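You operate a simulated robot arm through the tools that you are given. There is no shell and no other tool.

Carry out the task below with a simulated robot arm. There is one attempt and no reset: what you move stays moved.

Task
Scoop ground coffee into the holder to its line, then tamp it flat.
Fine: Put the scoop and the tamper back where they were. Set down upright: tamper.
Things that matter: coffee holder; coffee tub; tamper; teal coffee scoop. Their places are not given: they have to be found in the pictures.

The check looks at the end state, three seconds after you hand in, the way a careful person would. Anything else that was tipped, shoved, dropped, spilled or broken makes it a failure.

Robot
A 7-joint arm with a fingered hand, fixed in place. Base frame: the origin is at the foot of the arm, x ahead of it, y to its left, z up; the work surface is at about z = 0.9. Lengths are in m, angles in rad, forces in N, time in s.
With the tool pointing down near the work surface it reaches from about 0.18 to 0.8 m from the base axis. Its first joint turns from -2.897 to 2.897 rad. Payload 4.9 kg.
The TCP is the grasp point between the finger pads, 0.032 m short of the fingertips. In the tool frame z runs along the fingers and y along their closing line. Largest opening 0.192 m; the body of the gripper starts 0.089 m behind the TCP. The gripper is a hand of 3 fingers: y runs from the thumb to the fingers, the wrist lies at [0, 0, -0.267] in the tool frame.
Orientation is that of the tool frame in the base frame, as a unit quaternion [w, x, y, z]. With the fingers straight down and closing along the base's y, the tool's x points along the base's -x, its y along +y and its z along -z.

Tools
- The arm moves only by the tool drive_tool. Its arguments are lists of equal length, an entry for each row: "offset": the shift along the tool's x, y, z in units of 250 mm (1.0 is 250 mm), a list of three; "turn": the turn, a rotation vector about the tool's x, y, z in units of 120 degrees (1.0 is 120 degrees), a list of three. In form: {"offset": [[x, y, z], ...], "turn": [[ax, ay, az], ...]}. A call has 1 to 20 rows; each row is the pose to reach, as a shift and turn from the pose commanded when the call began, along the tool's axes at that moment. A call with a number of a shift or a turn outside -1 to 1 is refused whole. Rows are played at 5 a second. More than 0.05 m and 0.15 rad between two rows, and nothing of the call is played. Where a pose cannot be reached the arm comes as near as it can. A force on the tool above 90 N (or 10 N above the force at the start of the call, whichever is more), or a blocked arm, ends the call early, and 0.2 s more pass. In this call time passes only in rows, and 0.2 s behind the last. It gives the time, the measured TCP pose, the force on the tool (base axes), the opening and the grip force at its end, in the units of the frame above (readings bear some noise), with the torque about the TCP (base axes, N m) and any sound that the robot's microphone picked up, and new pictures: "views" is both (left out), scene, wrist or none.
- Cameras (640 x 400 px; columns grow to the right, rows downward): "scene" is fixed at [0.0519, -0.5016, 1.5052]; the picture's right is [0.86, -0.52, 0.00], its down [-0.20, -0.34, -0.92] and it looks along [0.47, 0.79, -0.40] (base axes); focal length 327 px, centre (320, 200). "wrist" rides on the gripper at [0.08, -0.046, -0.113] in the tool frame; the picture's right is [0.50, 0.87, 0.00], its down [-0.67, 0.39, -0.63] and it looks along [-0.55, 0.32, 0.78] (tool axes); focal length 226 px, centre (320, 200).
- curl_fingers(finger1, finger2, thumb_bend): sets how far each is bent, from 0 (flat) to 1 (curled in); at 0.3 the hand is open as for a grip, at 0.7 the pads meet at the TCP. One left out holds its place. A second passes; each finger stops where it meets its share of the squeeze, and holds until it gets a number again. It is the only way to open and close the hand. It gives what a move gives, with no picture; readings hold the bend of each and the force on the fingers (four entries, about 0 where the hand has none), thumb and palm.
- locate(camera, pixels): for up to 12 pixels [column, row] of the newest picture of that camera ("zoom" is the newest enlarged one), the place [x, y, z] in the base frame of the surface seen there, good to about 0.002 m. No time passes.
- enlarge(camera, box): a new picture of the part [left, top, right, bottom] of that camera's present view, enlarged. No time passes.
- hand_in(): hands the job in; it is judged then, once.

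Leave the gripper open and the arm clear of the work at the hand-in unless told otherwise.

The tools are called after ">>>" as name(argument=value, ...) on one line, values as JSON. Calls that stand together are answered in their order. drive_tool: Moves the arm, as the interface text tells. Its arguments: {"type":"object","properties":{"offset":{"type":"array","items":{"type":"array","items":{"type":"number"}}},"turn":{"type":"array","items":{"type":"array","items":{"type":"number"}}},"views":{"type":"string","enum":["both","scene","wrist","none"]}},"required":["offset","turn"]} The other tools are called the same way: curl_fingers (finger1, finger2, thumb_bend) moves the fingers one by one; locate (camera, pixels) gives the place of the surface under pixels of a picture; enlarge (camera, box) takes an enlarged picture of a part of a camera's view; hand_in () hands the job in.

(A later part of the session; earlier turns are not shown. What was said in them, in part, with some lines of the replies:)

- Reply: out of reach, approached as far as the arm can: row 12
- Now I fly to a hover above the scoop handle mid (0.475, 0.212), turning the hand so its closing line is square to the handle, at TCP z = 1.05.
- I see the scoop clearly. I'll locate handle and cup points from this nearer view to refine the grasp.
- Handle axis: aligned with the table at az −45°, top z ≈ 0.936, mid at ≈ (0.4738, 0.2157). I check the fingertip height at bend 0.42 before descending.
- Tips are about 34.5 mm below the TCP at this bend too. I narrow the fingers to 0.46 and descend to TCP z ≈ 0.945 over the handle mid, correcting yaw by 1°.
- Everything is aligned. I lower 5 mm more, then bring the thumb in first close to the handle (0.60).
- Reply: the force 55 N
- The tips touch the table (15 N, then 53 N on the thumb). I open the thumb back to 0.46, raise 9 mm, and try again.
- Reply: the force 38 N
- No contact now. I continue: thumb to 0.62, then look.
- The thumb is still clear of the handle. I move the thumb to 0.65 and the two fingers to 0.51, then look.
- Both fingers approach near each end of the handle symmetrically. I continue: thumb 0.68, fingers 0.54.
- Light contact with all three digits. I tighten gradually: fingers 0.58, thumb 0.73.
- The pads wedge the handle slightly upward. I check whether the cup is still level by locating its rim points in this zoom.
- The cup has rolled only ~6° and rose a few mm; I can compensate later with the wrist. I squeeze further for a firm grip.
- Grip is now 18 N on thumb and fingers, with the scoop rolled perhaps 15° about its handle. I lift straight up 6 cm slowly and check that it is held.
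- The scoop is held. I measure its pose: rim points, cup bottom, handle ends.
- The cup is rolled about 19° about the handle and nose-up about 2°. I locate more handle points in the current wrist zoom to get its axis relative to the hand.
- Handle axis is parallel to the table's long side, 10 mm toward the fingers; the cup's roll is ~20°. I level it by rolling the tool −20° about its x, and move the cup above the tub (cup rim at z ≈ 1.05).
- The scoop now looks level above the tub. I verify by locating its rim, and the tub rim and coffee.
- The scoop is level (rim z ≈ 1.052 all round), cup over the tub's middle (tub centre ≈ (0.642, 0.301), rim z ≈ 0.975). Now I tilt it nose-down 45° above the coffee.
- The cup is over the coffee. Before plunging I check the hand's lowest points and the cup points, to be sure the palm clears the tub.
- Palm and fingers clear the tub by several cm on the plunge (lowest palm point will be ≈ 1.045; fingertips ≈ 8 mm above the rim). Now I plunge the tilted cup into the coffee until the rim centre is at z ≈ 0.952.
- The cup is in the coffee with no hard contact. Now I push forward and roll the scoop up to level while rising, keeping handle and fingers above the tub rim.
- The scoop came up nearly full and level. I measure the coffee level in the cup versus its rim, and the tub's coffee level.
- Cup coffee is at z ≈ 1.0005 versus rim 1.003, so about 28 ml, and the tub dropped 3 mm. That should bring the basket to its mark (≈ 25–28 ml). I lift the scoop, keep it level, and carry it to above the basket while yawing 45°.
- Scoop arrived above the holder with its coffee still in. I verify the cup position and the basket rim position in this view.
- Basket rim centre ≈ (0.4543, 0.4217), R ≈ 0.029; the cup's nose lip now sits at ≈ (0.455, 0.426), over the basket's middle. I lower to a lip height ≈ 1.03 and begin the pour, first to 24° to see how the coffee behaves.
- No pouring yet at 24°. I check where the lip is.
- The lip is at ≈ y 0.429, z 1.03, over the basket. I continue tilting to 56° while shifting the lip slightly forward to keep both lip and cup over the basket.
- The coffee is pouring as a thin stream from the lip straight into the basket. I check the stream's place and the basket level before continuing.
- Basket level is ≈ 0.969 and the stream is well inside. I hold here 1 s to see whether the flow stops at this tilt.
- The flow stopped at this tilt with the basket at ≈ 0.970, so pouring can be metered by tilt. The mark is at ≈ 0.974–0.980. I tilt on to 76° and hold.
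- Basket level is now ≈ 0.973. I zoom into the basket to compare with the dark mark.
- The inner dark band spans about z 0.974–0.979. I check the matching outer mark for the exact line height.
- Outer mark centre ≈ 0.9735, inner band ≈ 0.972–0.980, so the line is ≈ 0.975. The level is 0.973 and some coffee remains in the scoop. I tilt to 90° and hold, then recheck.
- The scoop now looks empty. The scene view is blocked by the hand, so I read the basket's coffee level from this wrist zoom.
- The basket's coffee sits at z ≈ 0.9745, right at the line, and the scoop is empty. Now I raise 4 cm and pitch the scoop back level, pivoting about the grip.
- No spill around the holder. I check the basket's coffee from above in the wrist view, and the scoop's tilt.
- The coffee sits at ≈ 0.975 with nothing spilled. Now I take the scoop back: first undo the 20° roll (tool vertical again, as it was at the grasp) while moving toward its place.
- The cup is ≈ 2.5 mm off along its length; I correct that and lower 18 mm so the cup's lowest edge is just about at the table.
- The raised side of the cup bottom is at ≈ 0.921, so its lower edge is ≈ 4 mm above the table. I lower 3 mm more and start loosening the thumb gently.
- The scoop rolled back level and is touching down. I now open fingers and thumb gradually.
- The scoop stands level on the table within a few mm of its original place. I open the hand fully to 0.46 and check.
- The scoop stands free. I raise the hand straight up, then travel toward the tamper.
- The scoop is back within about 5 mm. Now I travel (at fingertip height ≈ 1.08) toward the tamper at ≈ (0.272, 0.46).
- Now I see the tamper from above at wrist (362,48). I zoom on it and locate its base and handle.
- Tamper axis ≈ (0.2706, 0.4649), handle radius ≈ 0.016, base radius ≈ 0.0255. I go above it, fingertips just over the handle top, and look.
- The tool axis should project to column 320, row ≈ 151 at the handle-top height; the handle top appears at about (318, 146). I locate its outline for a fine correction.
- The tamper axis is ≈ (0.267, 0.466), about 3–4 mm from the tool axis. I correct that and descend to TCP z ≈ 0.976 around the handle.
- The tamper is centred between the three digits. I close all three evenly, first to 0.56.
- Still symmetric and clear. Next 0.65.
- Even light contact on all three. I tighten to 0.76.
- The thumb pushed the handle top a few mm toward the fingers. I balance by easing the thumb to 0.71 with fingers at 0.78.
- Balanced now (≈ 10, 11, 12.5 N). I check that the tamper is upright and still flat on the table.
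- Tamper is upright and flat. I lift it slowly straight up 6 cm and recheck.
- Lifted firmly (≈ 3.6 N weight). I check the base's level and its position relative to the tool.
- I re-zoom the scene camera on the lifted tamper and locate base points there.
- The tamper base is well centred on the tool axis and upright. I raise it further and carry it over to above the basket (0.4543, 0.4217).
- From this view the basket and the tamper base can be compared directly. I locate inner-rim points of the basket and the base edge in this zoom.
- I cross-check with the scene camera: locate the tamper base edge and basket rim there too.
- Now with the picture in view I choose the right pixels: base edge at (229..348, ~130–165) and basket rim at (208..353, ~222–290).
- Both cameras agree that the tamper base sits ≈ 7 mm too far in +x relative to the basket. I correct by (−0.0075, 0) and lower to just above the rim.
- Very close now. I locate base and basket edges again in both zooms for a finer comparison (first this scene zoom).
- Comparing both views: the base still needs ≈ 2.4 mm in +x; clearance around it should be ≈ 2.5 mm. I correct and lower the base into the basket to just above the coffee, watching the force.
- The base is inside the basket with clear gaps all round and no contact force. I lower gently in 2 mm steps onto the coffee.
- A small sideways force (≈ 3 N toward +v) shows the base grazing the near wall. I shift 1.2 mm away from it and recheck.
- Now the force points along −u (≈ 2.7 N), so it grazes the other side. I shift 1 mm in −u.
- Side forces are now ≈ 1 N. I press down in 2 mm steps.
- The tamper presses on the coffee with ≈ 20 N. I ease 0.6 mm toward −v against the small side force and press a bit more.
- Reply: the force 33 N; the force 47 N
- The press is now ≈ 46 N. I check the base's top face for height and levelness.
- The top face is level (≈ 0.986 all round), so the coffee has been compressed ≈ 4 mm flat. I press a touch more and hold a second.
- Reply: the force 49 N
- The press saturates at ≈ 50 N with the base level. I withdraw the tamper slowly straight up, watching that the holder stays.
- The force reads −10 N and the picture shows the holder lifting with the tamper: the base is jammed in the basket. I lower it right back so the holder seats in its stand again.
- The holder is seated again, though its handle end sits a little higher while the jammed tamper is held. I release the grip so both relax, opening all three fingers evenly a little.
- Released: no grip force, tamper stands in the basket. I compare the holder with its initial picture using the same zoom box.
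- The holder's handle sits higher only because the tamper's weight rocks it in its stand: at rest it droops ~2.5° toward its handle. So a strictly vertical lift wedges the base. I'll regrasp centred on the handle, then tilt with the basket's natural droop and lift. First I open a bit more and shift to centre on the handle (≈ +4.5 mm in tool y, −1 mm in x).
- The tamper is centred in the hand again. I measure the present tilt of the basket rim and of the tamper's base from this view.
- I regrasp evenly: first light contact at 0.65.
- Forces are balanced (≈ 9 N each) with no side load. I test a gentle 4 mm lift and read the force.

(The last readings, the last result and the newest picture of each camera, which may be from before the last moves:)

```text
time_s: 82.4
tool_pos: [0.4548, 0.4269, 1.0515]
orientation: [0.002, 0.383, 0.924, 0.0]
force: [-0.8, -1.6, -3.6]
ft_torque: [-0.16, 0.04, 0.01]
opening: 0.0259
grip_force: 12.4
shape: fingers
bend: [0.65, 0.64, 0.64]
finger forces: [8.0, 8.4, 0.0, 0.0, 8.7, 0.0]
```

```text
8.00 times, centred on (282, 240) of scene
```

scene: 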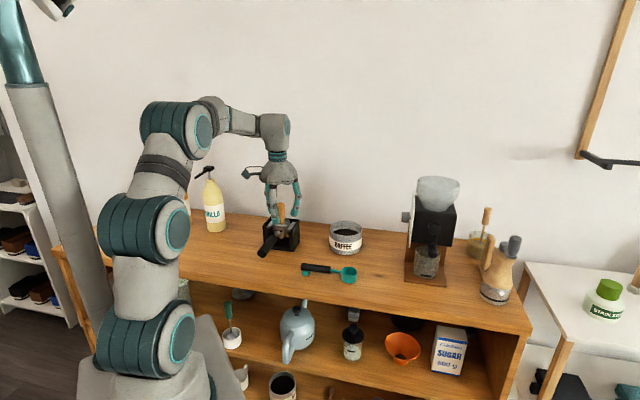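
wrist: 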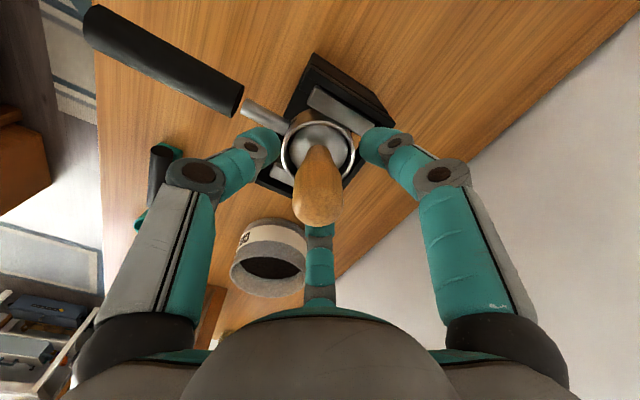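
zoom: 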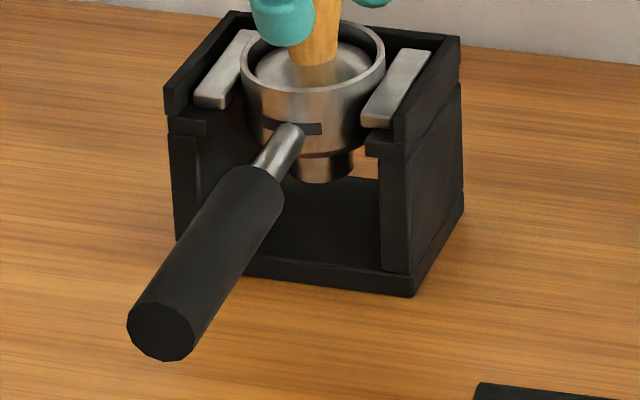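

Only ≈ 0.3 N beyond the tamper's weight, but the holder is rocking handle-down. I tilt the tamper 2.5° with the basket's droop (pivoting about its base).

>>> drive_tool(offset=[[0, -0.006, 0], [0, -0.012, 0]], turn=[[-0.0104, 0, 0], [-0.0208, 0, 0]], views="none")

>>> enlarge(camera="scene", box=[250, 215, 314, 265])

>>> enlarge(camera="wrist", box=[220, 100, 420, 240])

```text
time_s: 83.0
tool_pos: [0.4522, 0.4248, 1.0506]
orientation: [0.009, 0.382, 0.924, 0.021]
force: [-1.2, -0.5, -3.5]
ft_torque: [-0.08, 0.03, 0.01]
opening: 0.0259
grip_force: 12.3
shape: fingers
bend: [0.65, 0.64, 0.64]
finger forces: [7.9, 8.3, 0.1, 0.1, 8.5, 0.1]
```

```text
8.00 times, centred on (282, 240) of scene
```

zoom: 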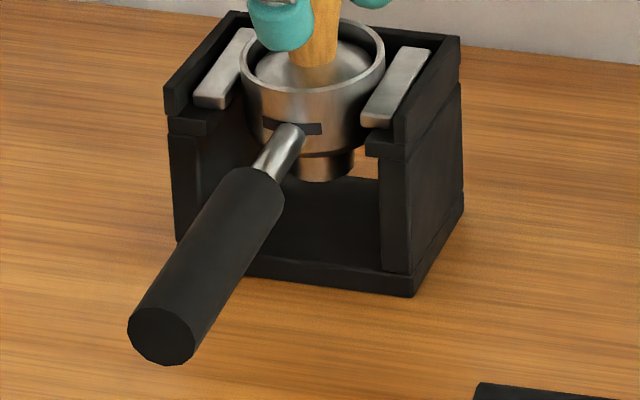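

```text
2.86 times, centred on (320, 170) of wrist
```

zoom: 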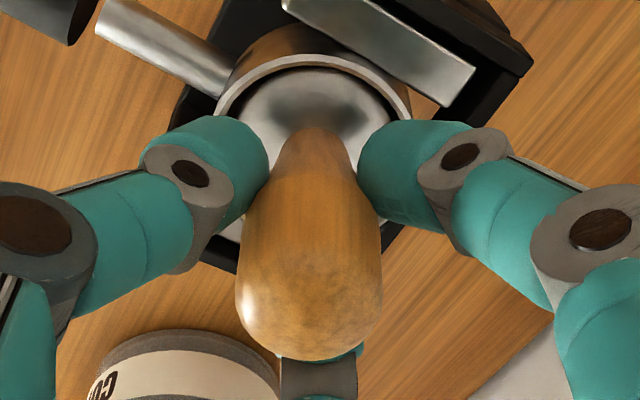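

The holder rocked only slightly with it. I lift another 4 mm along the tilted axis and check.

>>> drive_tool(offset=[[0, 0, -0.008], [0, 0, -0.016]], turn=[[0, 0, 0], [0, 0, 0]], views="none")

>>> enlarge(camera="scene", box=[250, 215, 314, 265])

```text
time_s: 83.6
tool_pos: [0.4512, 0.4247, 1.0534]
orientation: [0.008, 0.383, 0.924, 0.02]
force: [-1.2, -1.7, -4.4]
ft_torque: [-0.11, 0.06, -0.03]
opening: 0.026
grip_force: 12.3
shape: fingers
bend: [0.65, 0.64, 0.64]
finger forces: [7.7, 8.0, 0.1, 0.1, 8.7, 0.1]
```

```text
8.00 times, centred on (282, 240) of scene
```

zoom: 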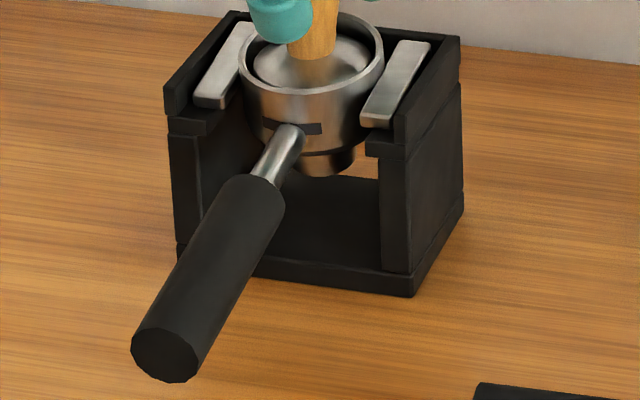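

The base drags on the far (+v) wall (≈ 2 N) and lifts that side of the holder. I lower 4 mm back and shift the tamper 1.5 mm toward −v to free it.

>>> drive_tool(offset=[[0, -0.002, 0.008], [0, -0.004, 0.016], [0, -0.006, 0.016]], turn=[[0, 0, 0], [0, 0, 0], [0, 0, 0]], views="none")

>>> enlarge(camera="scene", box=[250, 215, 314, 265])

>>> enlarge(camera="wrist", box=[260, 100, 380, 170])

```text
time_s: 84.4
tool_pos: [0.4519, 0.4244, 1.0507]
orientation: [0.009, 0.382, 0.924, 0.021]
force: [0.7, -0.4, -3.4]
ft_torque: [0.0, -0.04, -0.01]
opening: 0.0258
grip_force: 12.2
shape: fingers
bend: [0.65, 0.64, 0.64]
finger forces: [8.7, 9.1, 0.1, 0.1, 7.4, 0.0]
```

```text
8.00 times, centred on (282, 240) of scene
```

zoom: 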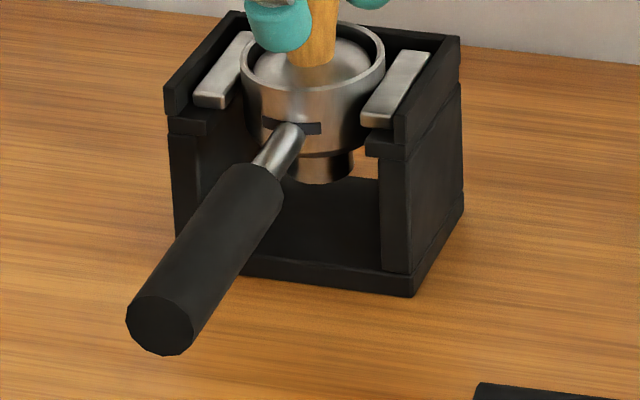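

```text
5.33 times, centred on (320, 135) of wrist
```

zoom: 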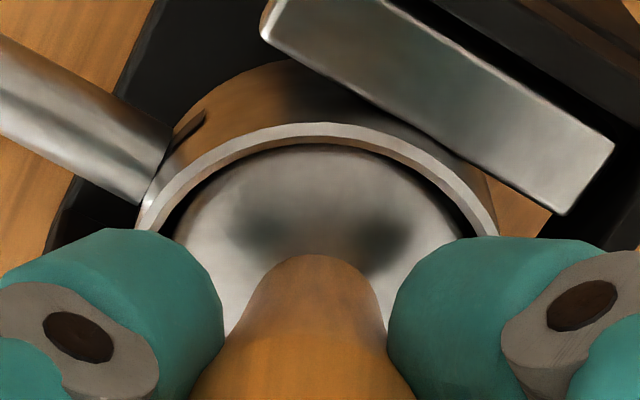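

Now the holder's handle is exactly where it was at the start, side force ≈ 0 and only the tamper's weight is carried. I lift 4 mm along the axis and check.

>>> drive_tool(offset=[[0, 0, -0.008], [0, 0, -0.016]], turn=[[0, 0, 0], [0, 0, 0]], views="none")

>>> enlarge(camera="scene", box=[250, 215, 314, 265])

```text
time_s: 85.0
tool_pos: [0.4496, 0.4229, 1.0548]
orientation: [0.009, 0.383, 0.924, 0.02]
force: [0.5, 1.7, -3.5]
ft_torque: [0.0, -0.04, -0.03]
opening: 0.0259
grip_force: 12.9
shape: fingers
bend: [0.65, 0.64, 0.64]
finger forces: [8.8, 9.1, 0.0, 0.1, 7.4, 0.0]
```

```text
8.00 times, centred on (282, 240) of scene
```

zoom: 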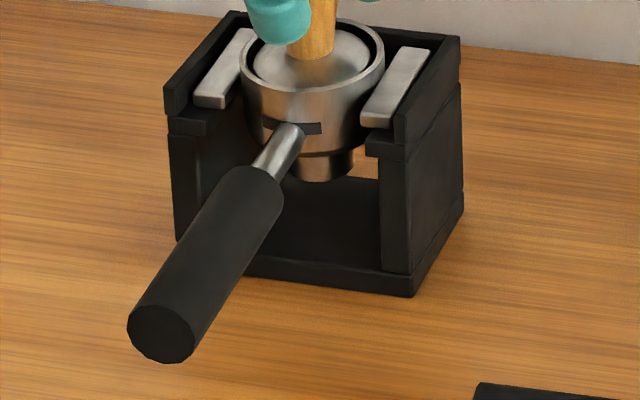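

The side force is now slightly the other way (≈ 1.5 N). I re-centre by 0.8 mm and keep lifting in small steps.

>>> drive_tool(offset=[[0, 0.003, 0], [0, 0.003, -0.008], [0, 0.003, -0.016]], turn=[[0, 0, 0], [0, 0, 0], [0, 0, 0]], views="none")

>>> enlarge(camera="scene", box=[250, 215, 314, 265])

```text
time_s: 85.8
tool_pos: [0.4516, 0.4241, 1.0598]
orientation: [0.008, 0.383, 0.923, 0.021]
force: [0.3, -0.6, -3.4]
ft_torque: [-0.03, 0.0, 0.02]
opening: 0.0259
grip_force: 12.1
shape: fingers
bend: [0.65, 0.64, 0.64]
finger forces: [8.5, 8.9, 0.1, 0.0, 7.6, 0.0]
```

```text
8.00 times, centred on (282, 240) of scene
```

zoom: 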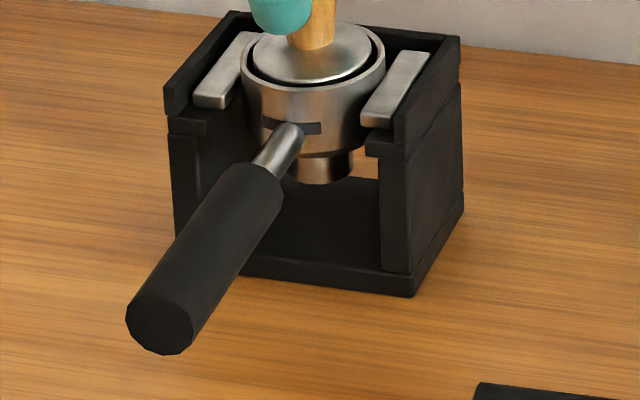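

The holder is back at its natural rest and the base is rising freely. I continue lifting.

>>> drive_tool(offset=[[0, 0, -0.012], [0, 0, -0.024], [0, 0, -0.036]], turn=[[0, 0, 0], [0, 0, 0], [0, 0, 0]], views="none")

>>> enlarge(camera="scene", box=[250, 200, 314, 265])

```text
time_s: 86.6
tool_pos: [0.4519, 0.4237, 1.068]
orientation: [0.009, 0.384, 0.923, 0.02]
force: [-0.9, -0.8, -4.9]
ft_torque: [-0.08, 0.11, 0.0]
opening: 0.0259
grip_force: 12.3
shape: fingers
bend: [0.65, 0.64, 0.64]
finger forces: [8.1, 8.2, 0.1, 0.1, 8.4, 0.1]
```

```text
6.15 times, centred on (282, 232) of scene
```

zoom: 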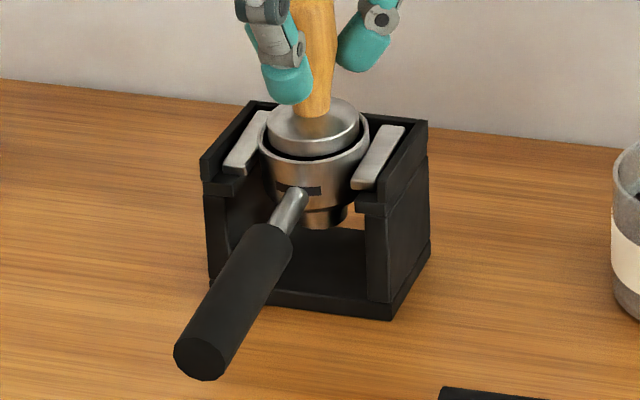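

It's dragging slightly again (−4.9 N). I shift 1 mm toward −v at this height and check before lifting on.

>>> drive_tool(offset=[[0, -0.002, 0.004], [0, -0.004, 0.004], [0, -0.004, 0.004]], turn=[[0, 0, 0], [0, 0, 0], [0, 0, 0]], views="none")

>>> enlarge(camera="scene", box=[250, 200, 314, 265])

>>> enlarge(camera="wrist", box=[260, 100, 380, 170])

```text
time_s: 87.4
tool_pos: [0.45, 0.4216, 1.0664]
orientation: [0.008, 0.382, 0.924, 0.02]
force: [-0.6, 0.2, -2.7]
ft_torque: [0.01, 0.01, 0.02]
opening: 0.0258
grip_force: 12.7
shape: fingers
bend: [0.65, 0.64, 0.64]
finger forces: [8.6, 8.7, 0.1, 0.0, 7.7, 0.0]
```

```text
6.15 times, centred on (282, 232) of scene
```

zoom: 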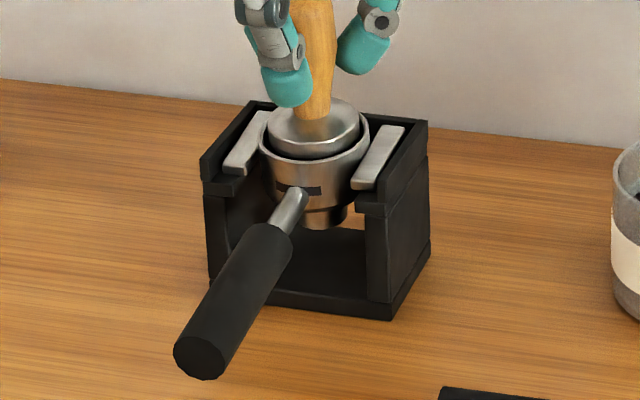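

```text
5.33 times, centred on (320, 135) of wrist
```

zoom: 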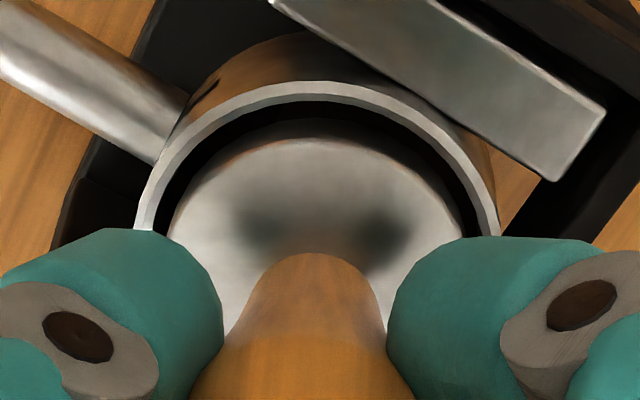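

>>> enlarge(camera="scene", box=[250, 215, 314, 265])

>>> enlarge(camera="scene", box=[262, 204, 302, 238])

```text
8.00 times, centred on (282, 240) of scene
```

zoom: 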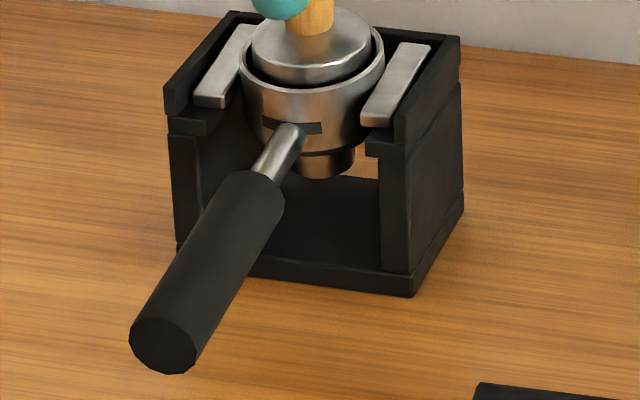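

```text
11.76 times, centred on (282, 221) of scene
```

zoom: 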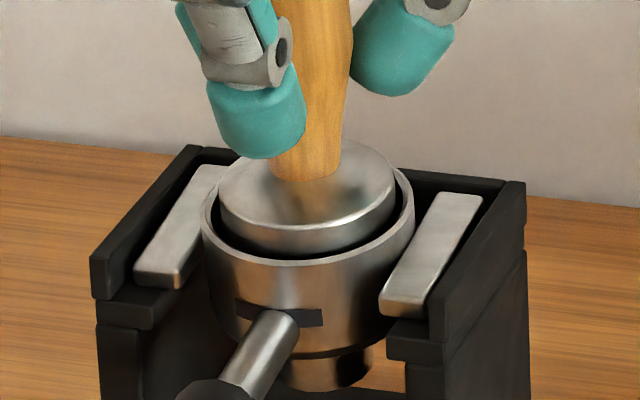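

Slight friction at the far wall still rocks the holder. I shift another 1.2 mm toward −v and see if the holder drops back to its rest.

>>> drive_tool(offset=[[0, -0.0025, 0], [0, -0.005, 0], [0, -0.005, 0]], turn=[[0, 0, 0], [0, 0, 0], [0, 0, 0]], views="none")

>>> enlarge(camera="scene", box=[250, 215, 314, 265])

>>> enlarge(camera="scene", box=[262, 204, 302, 238])

```text
time_s: 88.2
tool_pos: [0.4498, 0.4233, 1.0664]
orientation: [0.009, 0.383, 0.923, 0.021]
force: [0.8, 0.1, -3.6]
ft_torque: [0.02, -0.04, 0.01]
opening: 0.0258
grip_force: 12.2
shape: fingers
bend: [0.65, 0.64, 0.64]
finger forces: [8.7, 9.2, 0.0, 0.0, 7.5, 0.0]
```

```text
8.00 times, centred on (282, 240) of scene
```

zoom: 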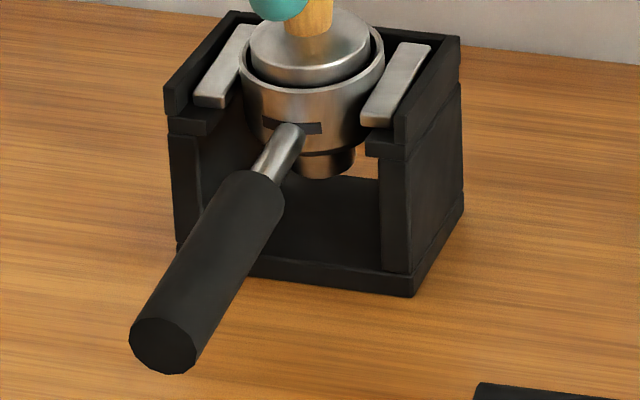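

```text
11.76 times, centred on (282, 221) of scene
```

zoom: 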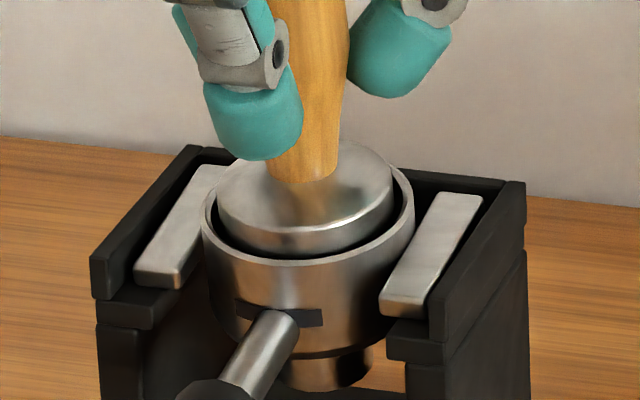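

The base is almost out with clear gaps. I lift another 12 mm to clear the rim.

>>> drive_tool(offset=[[0, 0, -0.016], [0, 0, -0.032], [0, 0, -0.048]], turn=[[0, 0, 0], [0, 0, 0], [0, 0, 0]], views="none")

>>> enlarge(camera="scene", box=[250, 215, 314, 265])

>>> enlarge(camera="scene", box=[262, 204, 302, 238])

```text
time_s: 89.0
tool_pos: [0.4491, 0.4217, 1.0788]
orientation: [0.009, 0.382, 0.924, 0.02]
force: [-0.1, -0.1, -3.1]
ft_torque: [0.01, 0.01, 0.02]
opening: 0.0259
grip_force: 12.3
shape: fingers
bend: [0.65, 0.64, 0.64]
finger forces: [8.6, 8.9, 0.0, 0.1, 7.6, 0.1]
```

```text
8.00 times, centred on (282, 240) of scene
```

zoom: 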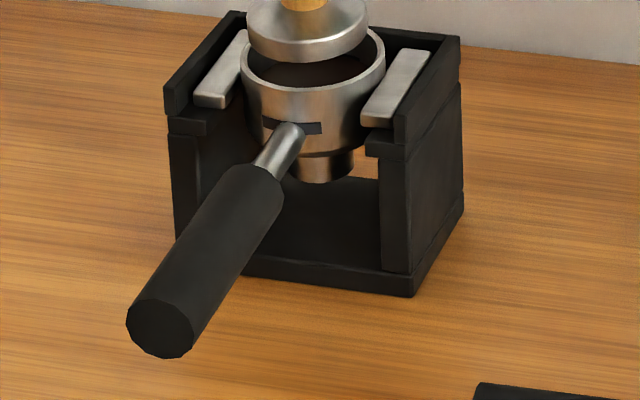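

```text
11.76 times, centred on (282, 221) of scene
```

zoom: 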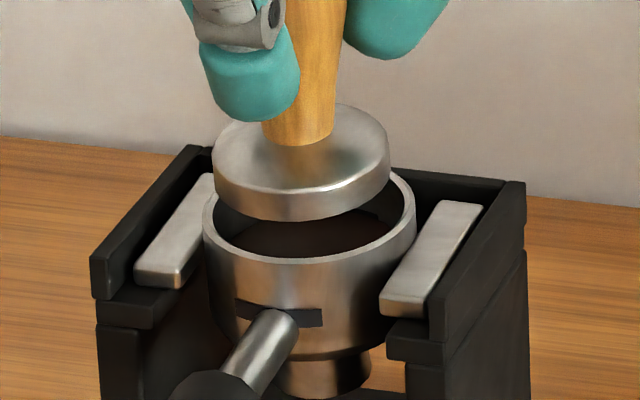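

The tamper is free, the holder has settled back to its rest pose, and the coffee surface looks smooth and flat. I raise and straighten the tamper, then inspect the basket.

>>> drive_tool(offset=[[0, 0, -0.06], [0, 0.006, -0.12], [0, 0.012, -0.18]], turn=[[0, 0, 0], [0.0104, 0, 0], [0.0208, 0, 0]], views="both")

>>> enlarge(camera="scene", box=[262, 204, 302, 238])

>>> locate(camera="zoom", pixels=[[300, 225], [260, 230], [350, 225], [300, 245], [330, 210], [380, 205], [205, 220], [412, 220], [310, 168], [308, 262], [280, 235], [360, 240]])

```text
time_s: 89.8
tool_pos: [0.4492, 0.423, 1.1242]
orientation: [0.0, 0.383, 0.924, 0.0]
force: [-0.6, -0.3, -2.0]
ft_torque: [-0.02, -0.01, 0.0]
opening: 0.0258
grip_force: 12.7
shape: fingers
bend: [0.65, 0.64, 0.64]
finger forces: [8.6, 8.9, 0.1, 0.0, 7.5, 0.1]
```

scene: 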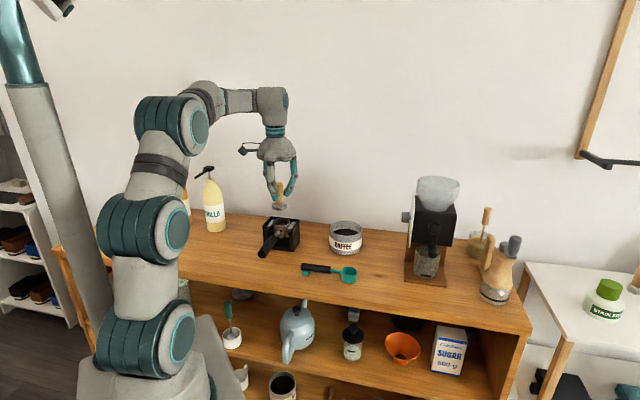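
wrist: 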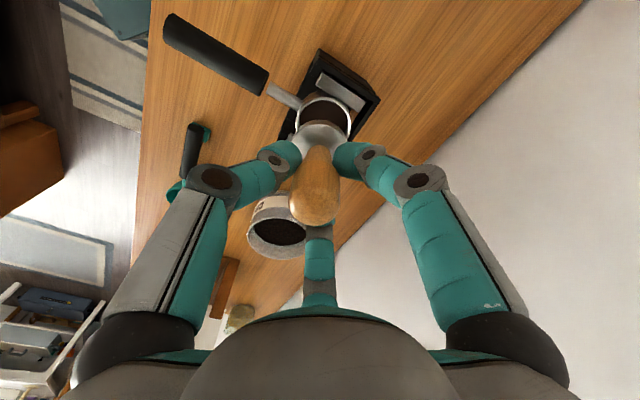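

```text
11.76 times, centred on (282, 221) of scene
```

zoom: 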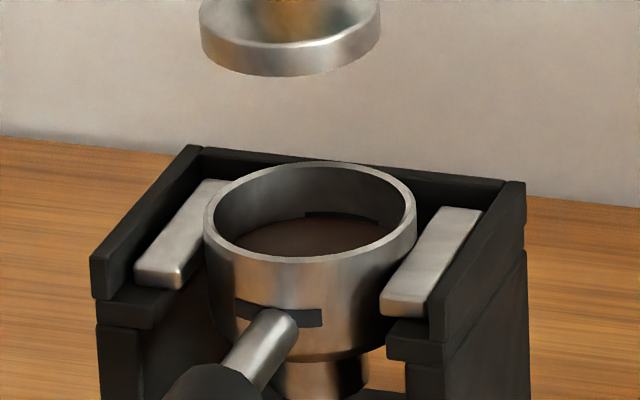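

```text
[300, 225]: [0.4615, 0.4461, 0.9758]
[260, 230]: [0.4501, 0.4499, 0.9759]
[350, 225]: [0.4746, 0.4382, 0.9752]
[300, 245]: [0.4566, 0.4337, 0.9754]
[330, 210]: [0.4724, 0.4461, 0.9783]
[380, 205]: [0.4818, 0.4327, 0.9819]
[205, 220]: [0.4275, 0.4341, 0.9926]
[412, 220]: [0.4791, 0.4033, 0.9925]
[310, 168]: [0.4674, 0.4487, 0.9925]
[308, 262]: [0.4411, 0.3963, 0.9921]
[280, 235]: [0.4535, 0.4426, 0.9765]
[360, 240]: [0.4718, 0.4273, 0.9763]
```

The coffee is flat at z ≈ 0.976 across, right at the band, and the rim is level at 0.9925. Now I return the tamper. First I check how upright it hangs in the hand.

>>> enlarge(camera="wrist", box=[220, 90, 420, 230])

>>> enlarge(camera="scene", box=[256, 170, 304, 218])

```text
2.86 times, centred on (320, 160) of wrist
```

zoom: 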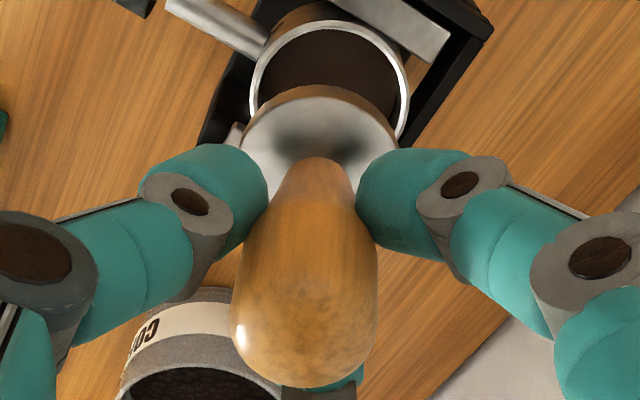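

```text
8.33 times, centred on (280, 194) of scene
```

zoom: 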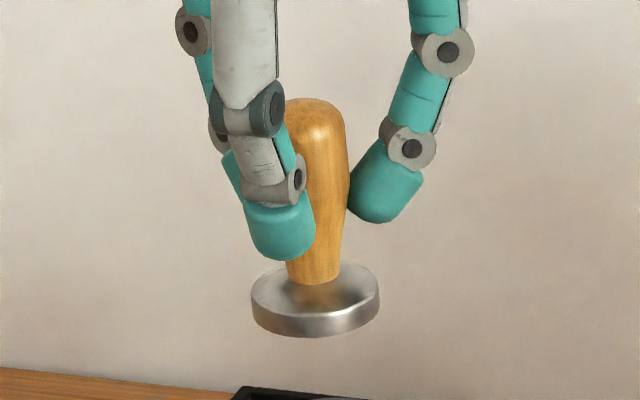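

The tamper leans only ~2° in the hand. I carry it back over its original spot (axis ≈ (0.267, 0.466)), straightening it by 2°, and descend to 3 cm above the table.

>>> drive_tool(offset=[[0.07, -0.0416, 0], [0.19, -0.1129, 0], [0.32, -0.1901, 0], [0.45, -0.2673, 0], [0.57, -0.3386, 0], [0.639, -0.3796, 0.06], [0.639, -0.3796, 0.18], [0.639, -0.3796, 0.3], [0.639, -0.3796, 0.4], [0.639, -0.3796, 0.456]], turn=[[0, 0, 0], [0.004, 0, 0], [0.008, 0, 0], [0.012, 0, 0], [0.0167, 0, 0], [0.0167, 0, 0], [0.0167, 0, 0], [0.0167, 0, 0], [0.0167, 0, 0], [0.0167, 0, 0]], views="both")

>>> enlarge(camera="scene", box=[196, 205, 256, 265])

>>> enlarge(camera="wrist", box=[220, 100, 420, 240])

```text
time_s: 92.0
tool_pos: [0.2703, 0.4686, 1.0102]
orientation: [-0.006, 0.383, 0.924, -0.016]
force: [-0.1, 0.1, -2.7]
ft_torque: [-0.01, -0.02, 0.0]
opening: 0.0258
grip_force: 12.0
shape: fingers
bend: [0.65, 0.64, 0.64]
finger forces: [8.5, 9.0, 0.0, 0.0, 7.5, 0.0]
```

scene: 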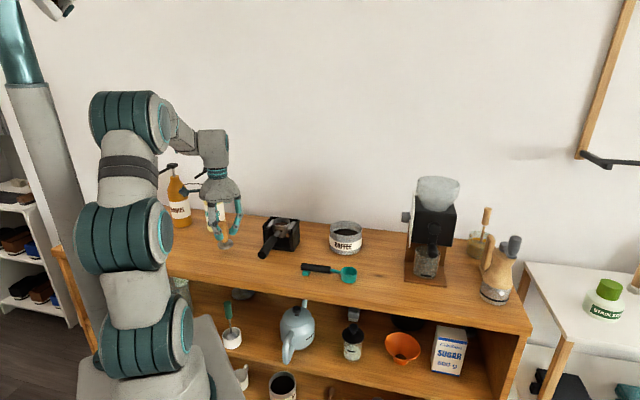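
wrist: 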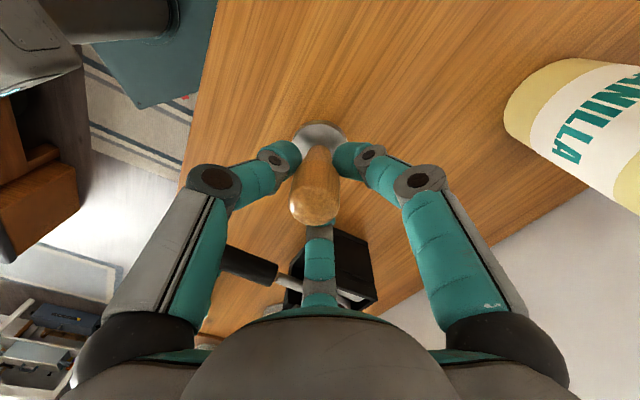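

```text
6.67 times, centred on (226, 235) of scene
```

zoom: 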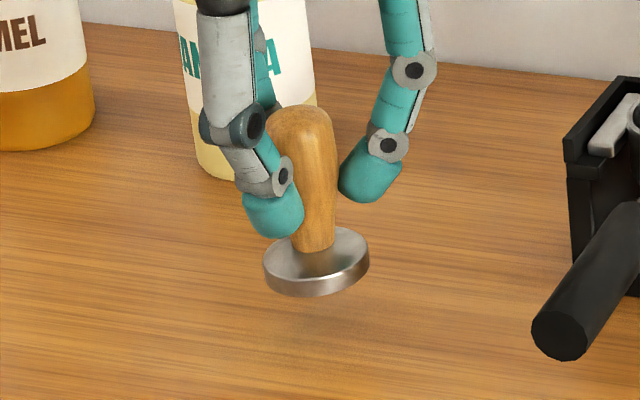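

```text
2.86 times, centred on (320, 170) of wrist
```

zoom: 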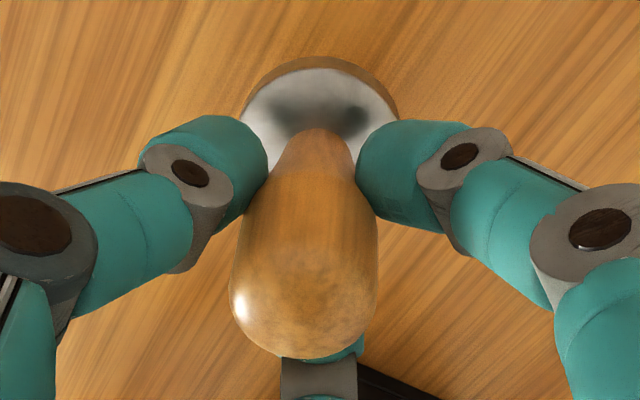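

I check the base's position and level against the original place.

>>> enlarge(camera="scene", box=[206, 224, 246, 264])

>>> locate(camera="zoom", pixels=[[250, 190], [395, 180], [320, 215], [330, 222], [280, 208], [360, 210], [290, 225], [350, 222], [270, 180], [370, 175], [300, 100], [340, 100]])

```text
10.00 times, centred on (226, 244) of scene
```

zoom: 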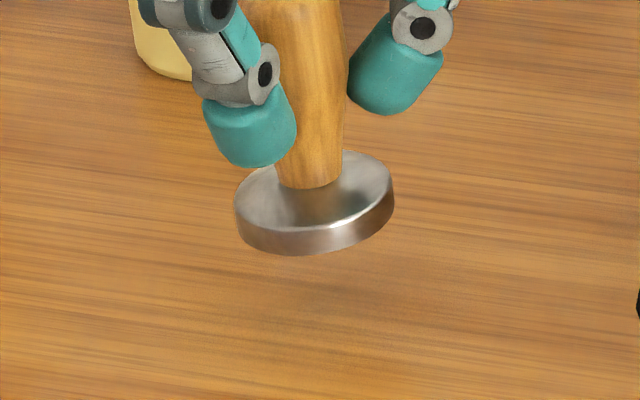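

```text
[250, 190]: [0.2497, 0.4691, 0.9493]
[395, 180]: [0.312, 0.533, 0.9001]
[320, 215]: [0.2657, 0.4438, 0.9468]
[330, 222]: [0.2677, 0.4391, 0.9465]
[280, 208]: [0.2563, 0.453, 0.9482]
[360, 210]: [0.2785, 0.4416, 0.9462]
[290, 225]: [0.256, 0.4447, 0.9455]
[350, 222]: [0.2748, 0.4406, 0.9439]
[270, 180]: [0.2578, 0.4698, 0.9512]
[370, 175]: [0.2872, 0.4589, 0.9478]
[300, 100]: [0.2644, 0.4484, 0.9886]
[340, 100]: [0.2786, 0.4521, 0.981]
```

Some tilt may remain. I measure the base's top face from the wrist camera too.

>>> enlarge(camera="wrist", box=[280, 110, 360, 160])

>>> locate(camera="wrist", pixels=[[322, 128], [312, 130], [332, 130], [304, 138], [340, 138], [310, 140], [334, 140], [303, 146], [341, 146], [320, 136]])

>>> locate(camera="scene", pixels=[[220, 242], [222, 245], [225, 246], [228, 246], [231, 243], [232, 240], [230, 238], [221, 240], [226, 242], [229, 243]])

```text
8.00 times, centred on (320, 135) of wrist
```

zoom: 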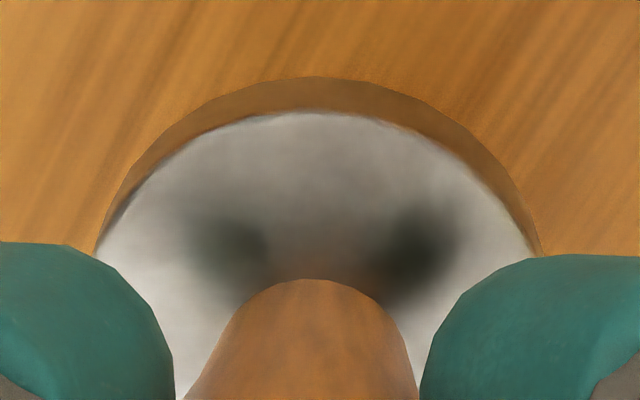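

```text
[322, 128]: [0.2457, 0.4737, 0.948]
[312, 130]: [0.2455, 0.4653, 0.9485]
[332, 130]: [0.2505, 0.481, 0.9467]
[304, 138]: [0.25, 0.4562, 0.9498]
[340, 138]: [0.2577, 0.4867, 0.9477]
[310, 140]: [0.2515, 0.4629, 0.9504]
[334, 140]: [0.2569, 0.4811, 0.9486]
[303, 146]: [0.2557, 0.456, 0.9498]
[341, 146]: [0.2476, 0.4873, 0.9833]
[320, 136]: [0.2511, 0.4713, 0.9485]
```

```text
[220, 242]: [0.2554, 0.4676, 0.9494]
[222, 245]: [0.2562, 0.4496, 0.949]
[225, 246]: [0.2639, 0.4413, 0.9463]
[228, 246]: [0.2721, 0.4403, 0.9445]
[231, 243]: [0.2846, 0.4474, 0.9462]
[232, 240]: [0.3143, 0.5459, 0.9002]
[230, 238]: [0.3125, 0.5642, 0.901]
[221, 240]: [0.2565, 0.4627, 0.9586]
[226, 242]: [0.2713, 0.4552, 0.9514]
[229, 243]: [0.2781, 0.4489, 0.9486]
```

The base is lower toward +y: my 2° straightening over-corrected. I undo it and re-measure.

>>> drive_tool(offset=[[0, -0.005, 0], [0, -0.01, 0]], turn=[[-0.0083, 0, 0], [-0.0167, 0, 0]], views="both")

>>> locate(camera="wrist", pixels=[[322, 128], [312, 130], [332, 130], [304, 138], [340, 138], [310, 140], [334, 140], [303, 146], [336, 136], [320, 136], [306, 142], [338, 142]])

>>> enlarge(camera="scene", box=[206, 224, 246, 264])

>>> locate(camera="zoom", pixels=[[260, 190], [270, 200], [300, 210], [340, 205], [365, 190], [375, 175], [365, 165], [290, 200], [350, 195], [255, 200], [320, 205], [385, 185]])

```text
time_s: 92.6
tool_pos: [0.2672, 0.4654, 1.0097]
orientation: [0.0, 0.382, 0.924, 0.0]
force: [-1.4, -0.3, -2.6]
ft_torque: [-0.01, -0.02, 0.01]
opening: 0.0257
grip_force: 12.3
shape: fingers
bend: [0.65, 0.64, 0.64]
finger forces: [8.5, 8.9, 0.0, 0.0, 7.5, 0.0]
```

scene: 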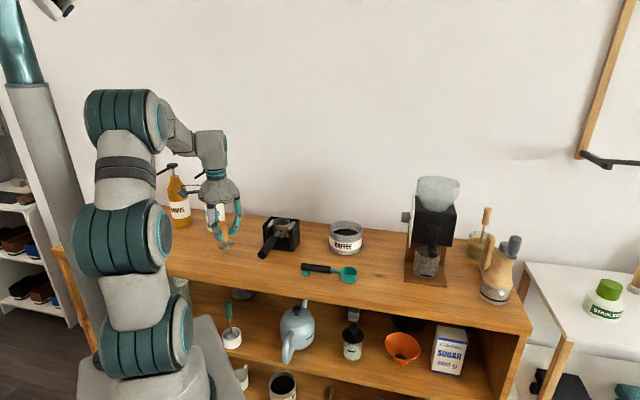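
wrist: 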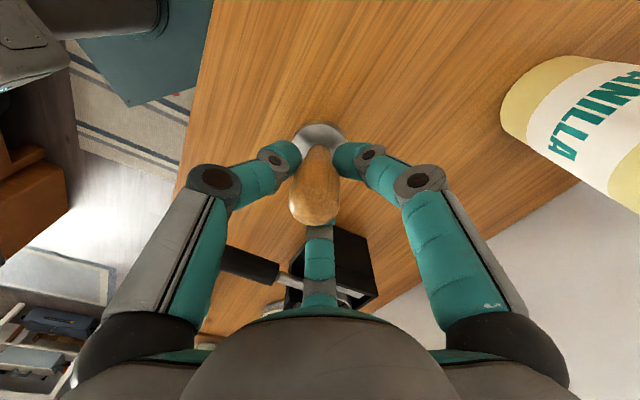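

```text
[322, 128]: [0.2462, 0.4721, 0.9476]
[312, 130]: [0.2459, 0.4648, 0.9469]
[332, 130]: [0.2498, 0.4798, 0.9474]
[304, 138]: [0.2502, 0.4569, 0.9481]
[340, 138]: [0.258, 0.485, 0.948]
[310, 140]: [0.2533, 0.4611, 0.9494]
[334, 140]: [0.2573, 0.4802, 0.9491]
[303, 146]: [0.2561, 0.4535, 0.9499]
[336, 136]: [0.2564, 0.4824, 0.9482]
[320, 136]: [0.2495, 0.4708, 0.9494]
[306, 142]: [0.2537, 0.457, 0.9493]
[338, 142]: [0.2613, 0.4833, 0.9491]
```

```text
10.00 times, centred on (226, 244) of scene
```

zoom: 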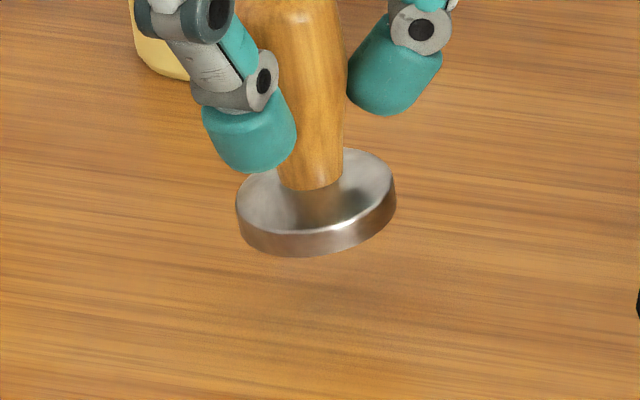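

```text
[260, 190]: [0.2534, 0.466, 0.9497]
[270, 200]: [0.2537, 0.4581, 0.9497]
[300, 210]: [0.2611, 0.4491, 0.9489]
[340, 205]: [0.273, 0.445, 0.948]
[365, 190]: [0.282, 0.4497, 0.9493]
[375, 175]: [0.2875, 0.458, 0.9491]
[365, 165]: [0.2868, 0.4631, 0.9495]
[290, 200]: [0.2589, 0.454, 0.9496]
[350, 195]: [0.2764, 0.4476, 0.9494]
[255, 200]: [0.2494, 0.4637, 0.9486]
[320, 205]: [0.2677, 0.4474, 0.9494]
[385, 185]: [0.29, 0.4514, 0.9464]
```

All top-face points read ≈ 0.949: the tamper is upright, its base ≈ 34 mm above the table and over its original spot. I lower 30 mm, then gently to contact.

>>> drive_tool(offset=[[0, 0, 0.05], [0, 0, 0.09], [0, 0, 0.115], [0, 0, 0.124], [0, 0, 0.13], [0, 0, 0.134]], turn=[[0, 0, 0], [0, 0, 0], [0, 0, 0], [0, 0, 0], [0, 0, 0], [0, 0, 0]], views="none")

>>> enlarge(camera="scene", box=[196, 210, 256, 270])

```text
time_s: 94.0
tool_pos: [0.2679, 0.4662, 0.9757]
orientation: [0.001, 0.383, 0.924, 0.0]
force: [0.4, -0.5, -3.0]
ft_torque: [0.01, -0.05, -0.01]
opening: 0.0258
grip_force: 12.5
shape: fingers
bend: [0.65, 0.64, 0.64]
finger forces: [8.6, 8.9, 0.1, 0.0, 7.5, 0.0]
```

```text
6.67 times, centred on (226, 240) of scene
```

zoom: 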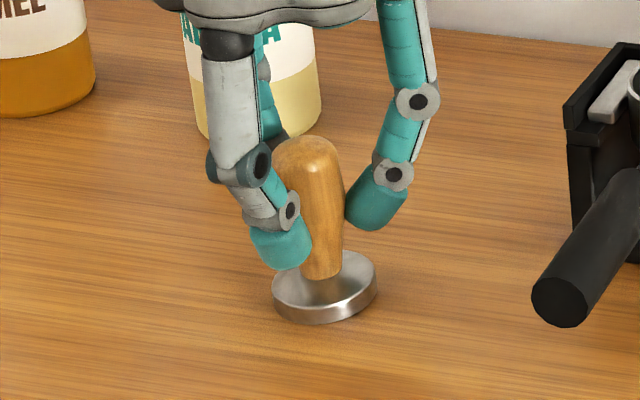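

Nearly at the table, still hanging (−3 N). I lower 1 mm at a time.

>>> drive_tool(offset=[[0, 0, 0.004], [0, 0, 0.006]], turn=[[0, 0, 0], [0, 0, 0]], views="none")

```text
time_s: 94.6
tool_pos: [0.2694, 0.4674, 0.9753]
orientation: [0.0, 0.383, 0.924, 0.001]
force: [0.0, 1.6, 1.8]
ft_torque: [-0.03, 0.04, 0.0]
opening: 0.0255
grip_force: 13.5
shape: fingers
bend: [0.65, 0.64, 0.64]
finger forces: [9.4, 9.4, 0.1, 0.0, 7.8, 0.0]
```

Contact with the table (+1.8 N). I open all three digits evenly.

>>> curl_fingers(finger1=0.62, finger2=0.62, thumb_bend=0.62)

>>> curl_fingers(finger1=0.54, finger2=0.54, thumb_bend=0.54)

>>> curl_fingers(finger1=0.46, finger2=0.46, thumb_bend=0.46)

>>> enlarge(camera="scene", box=[196, 210, 256, 270])

>>> enlarge(camera="wrist", box=[220, 100, 420, 240])

```text
time_s: 95.6
tool_pos: [0.2671, 0.4663, 0.9746]
orientation: [-0.001, 0.382, 0.924, 0.0]
force: [0.1, 0.1, 0.2]
ft_torque: [0.02, 0.06, 0.0]
opening: 0.0331
grip_force: 0.1
shape: fingers
bend: [0.62, 0.62, 0.62]
finger forces: [0.0, 0.1, 0.0, 0.0, 0.0, 0.0]
```

```text
time_s: 96.6
tool_pos: [0.2688, 0.4662, 0.9745]
orientation: [0.001, 0.382, 0.924, 0.0]
force: [0.9, 0.7, 0.2]
ft_torque: [0.01, -0.03, -0.02]
opening: 0.0663
grip_force: 0.1
shape: fingers
bend: [0.54, 0.54, 0.54]
finger forces: [0.0, 0.1, 0.0, 0.0, 0.0, 0.0]
```

```text
time_s: 97.6
tool_pos: [0.269, 0.4666, 0.9745]
orientation: [-0.001, 0.382, 0.924, 0.0]
force: [0.5, 0.9, 0.3]
ft_torque: [0.03, 0.01, -0.01]
opening: 0.1008
grip_force: 0.1
shape: fingers
bend: [0.46, 0.46, 0.46]
finger forces: [0.0, 0.0, 0.0, 0.1, 0.0, 0.1]
```

```text
6.67 times, centred on (226, 240) of scene
```

zoom: 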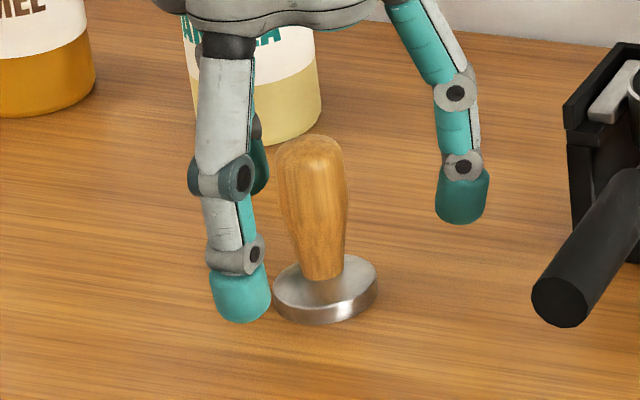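

```text
2.86 times, centred on (320, 170) of wrist
```

zoom: 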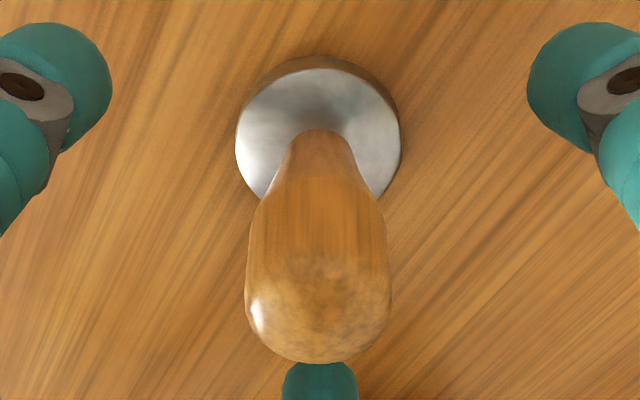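

The tamper stands upright exactly as before. I raise the hand straight up and clear of everything.

>>> drive_tool(offset=[[0, 0, -0.05], [0, 0, -0.14], [0, 0, -0.28], [0, 0, -0.44], [0, 0, -0.6], [0, 0, -0.76], [0, 0, -0.88]], turn=[[0, 0, 0], [0, 0, 0], [0, 0, 0], [0, 0, 0], [0, 0, 0], [0, 0, 0], [0, 0, 0]], views="both")

>>> curl_fingers(finger1=0.3, finger2=0.3, thumb_bend=0.3)

>>> enlarge(camera="scene", box=[200, 200, 380, 300])

```text
time_s: 99.2
tool_pos: [0.2685, 0.4671, 1.193]
orientation: [0.001, 0.382, 0.924, 0.0]
force: [-0.2, 0.4, -0.4]
ft_torque: [-0.01, 0.01, -0.02]
opening: 0.1007
grip_force: 0.1
shape: fingers
bend: [0.46, 0.46, 0.46]
finger forces: [0.1, 0.0, 0.0, 0.0, 0.1, 0.0]
```

scene: 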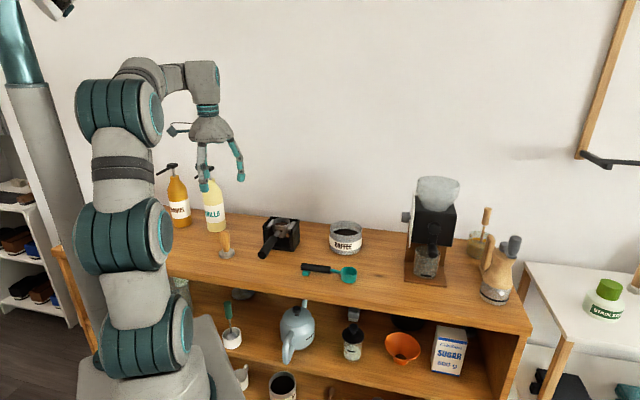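
wrist: 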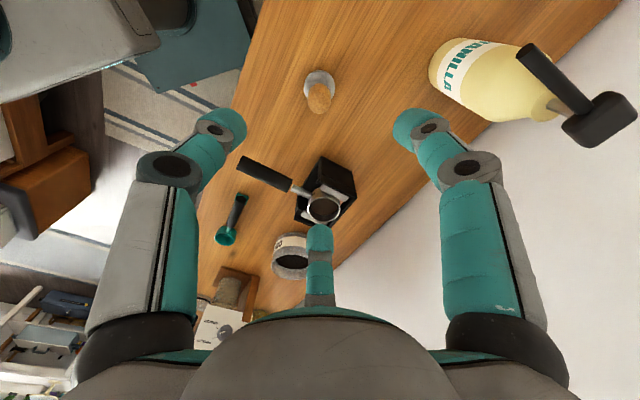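

```text
time_s: 100.2
tool_pos: [0.2691, 0.4661, 1.1942]
orientation: [0.0, 0.382, 0.924, 0.0]
force: [-0.7, 0.6, 1.1]
ft_torque: [-0.02, -0.01, -0.04]
opening: 0.1675
grip_force: 0.1
shape: fingers
bend: [0.3, 0.3, 0.3]
finger forces: [0.0, 0.0, 0.1, 0.0, 0.0, 0.0]
```

```text
3.56 times, centred on (290, 250) of scene
```

zoom: 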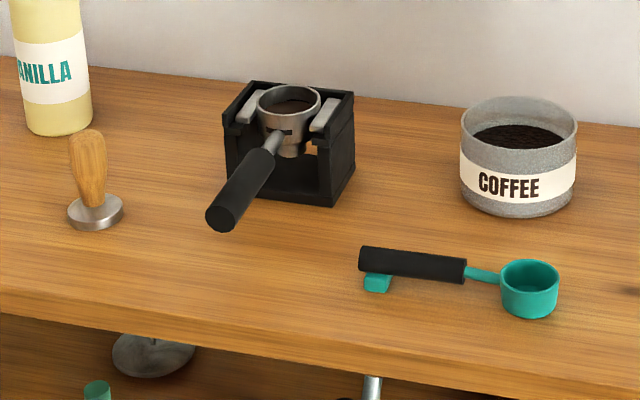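

Everything matches the opening picture. I take a last close look at the basket's coffee and its surroundings.

>>> enlarge(camera="scene", box=[262, 210, 302, 244])

>>> locate(camera="zoom", pixels=[[300, 140], [260, 155], [340, 150], [300, 165], [350, 138], [340, 140], [370, 145], [345, 130], [300, 100], [280, 150]])

>>> enlarge(camera="wrist", box=[270, 150, 380, 240])

```text
11.76 times, centred on (282, 227) of scene
```

zoom: 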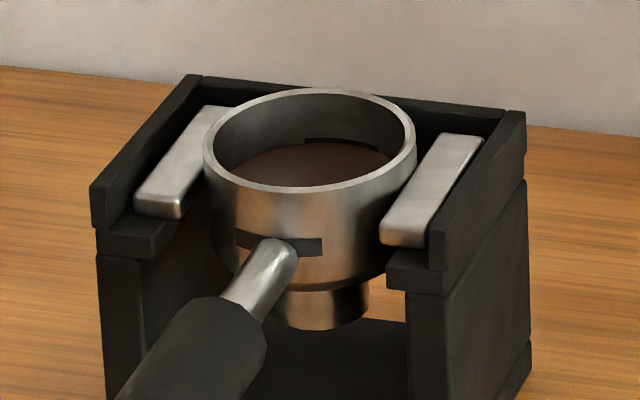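

```text
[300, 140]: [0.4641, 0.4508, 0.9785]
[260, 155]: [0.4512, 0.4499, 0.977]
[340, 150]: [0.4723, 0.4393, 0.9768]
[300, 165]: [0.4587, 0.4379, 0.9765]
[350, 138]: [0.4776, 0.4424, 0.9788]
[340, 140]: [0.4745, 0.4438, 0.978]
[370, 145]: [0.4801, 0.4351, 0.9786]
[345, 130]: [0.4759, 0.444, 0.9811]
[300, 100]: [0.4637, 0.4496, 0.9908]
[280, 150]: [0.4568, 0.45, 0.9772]
```

```text
4.44 times, centred on (325, 195) of wrist
```

zoom: 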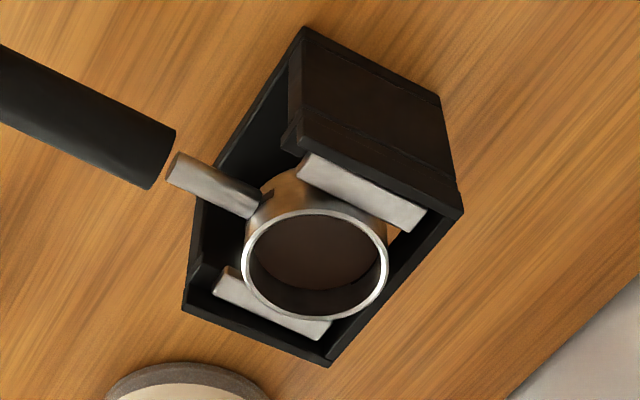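

The coffee is smooth and flat at ≈ 0.977, within the line band; nothing is spilled and all objects are in place. I move the open hand up and away before handing in.

>>> drive_tool(offset=[[0, 0, -0.1], [-0.05, -0.05, -0.22], [-0.1, -0.1, -0.34], [-0.15, -0.15, -0.42]], turn=[[0, 0, 0], [0, 0, 0], [0, 0, 0], [0, 0, 0]], views="scene")

```text
time_s: 101.2
tool_pos: [0.27, 0.4148, 1.3008]
orientation: [0.0, 0.382, 0.924, -0.001]
force: [-1.0, 0.0, -0.9]
ft_torque: [-0.02, 0.0, -0.04]
opening: 0.1673
grip_force: 0.1
shape: fingers
bend: [0.3, 0.3, 0.3]
finger forces: [0.0, 0.1, 0.0, 0.0, 0.1, 0.0]
```

scene: 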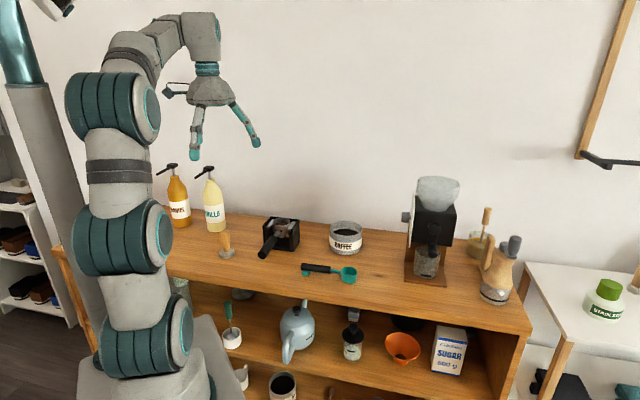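

The hand is open and clear, the scoop and tamper are back in place, and the holder is filled to its line and tamped flat. I hand in.

>>> hand_in()

```text
The job is handed in.
```

I filled the holder with ground coffee to its line, tamped it flat, and put both tools back. The job is handed in; I don't have the result of the check.

- **Coffee:** one scoop went in. After tamping, the surface measured about z = 0.977, which is inside the dark band I took as the line (roughly 0.972–0.980). It is smooth and level, pressed with about 50 N, and I saw no spill in the pictures.
- **Scoop:** it is back on the table, level, about 5 mm from where it started.
- **Tamper:** it is standing upright within a couple of millimetres of its original place.
- **Problem while tamping:** the tamper jammed in the basket, and my first pull lifted the holder about 1 cm out of its stand. I lowered it straight back and worked the tamper free. The holder now looks the same as in the opening picture.
- **Coffee tub:** it may have moved by about 2 mm, which is within what I can measure.

I left the hand open and raised clear of the work.
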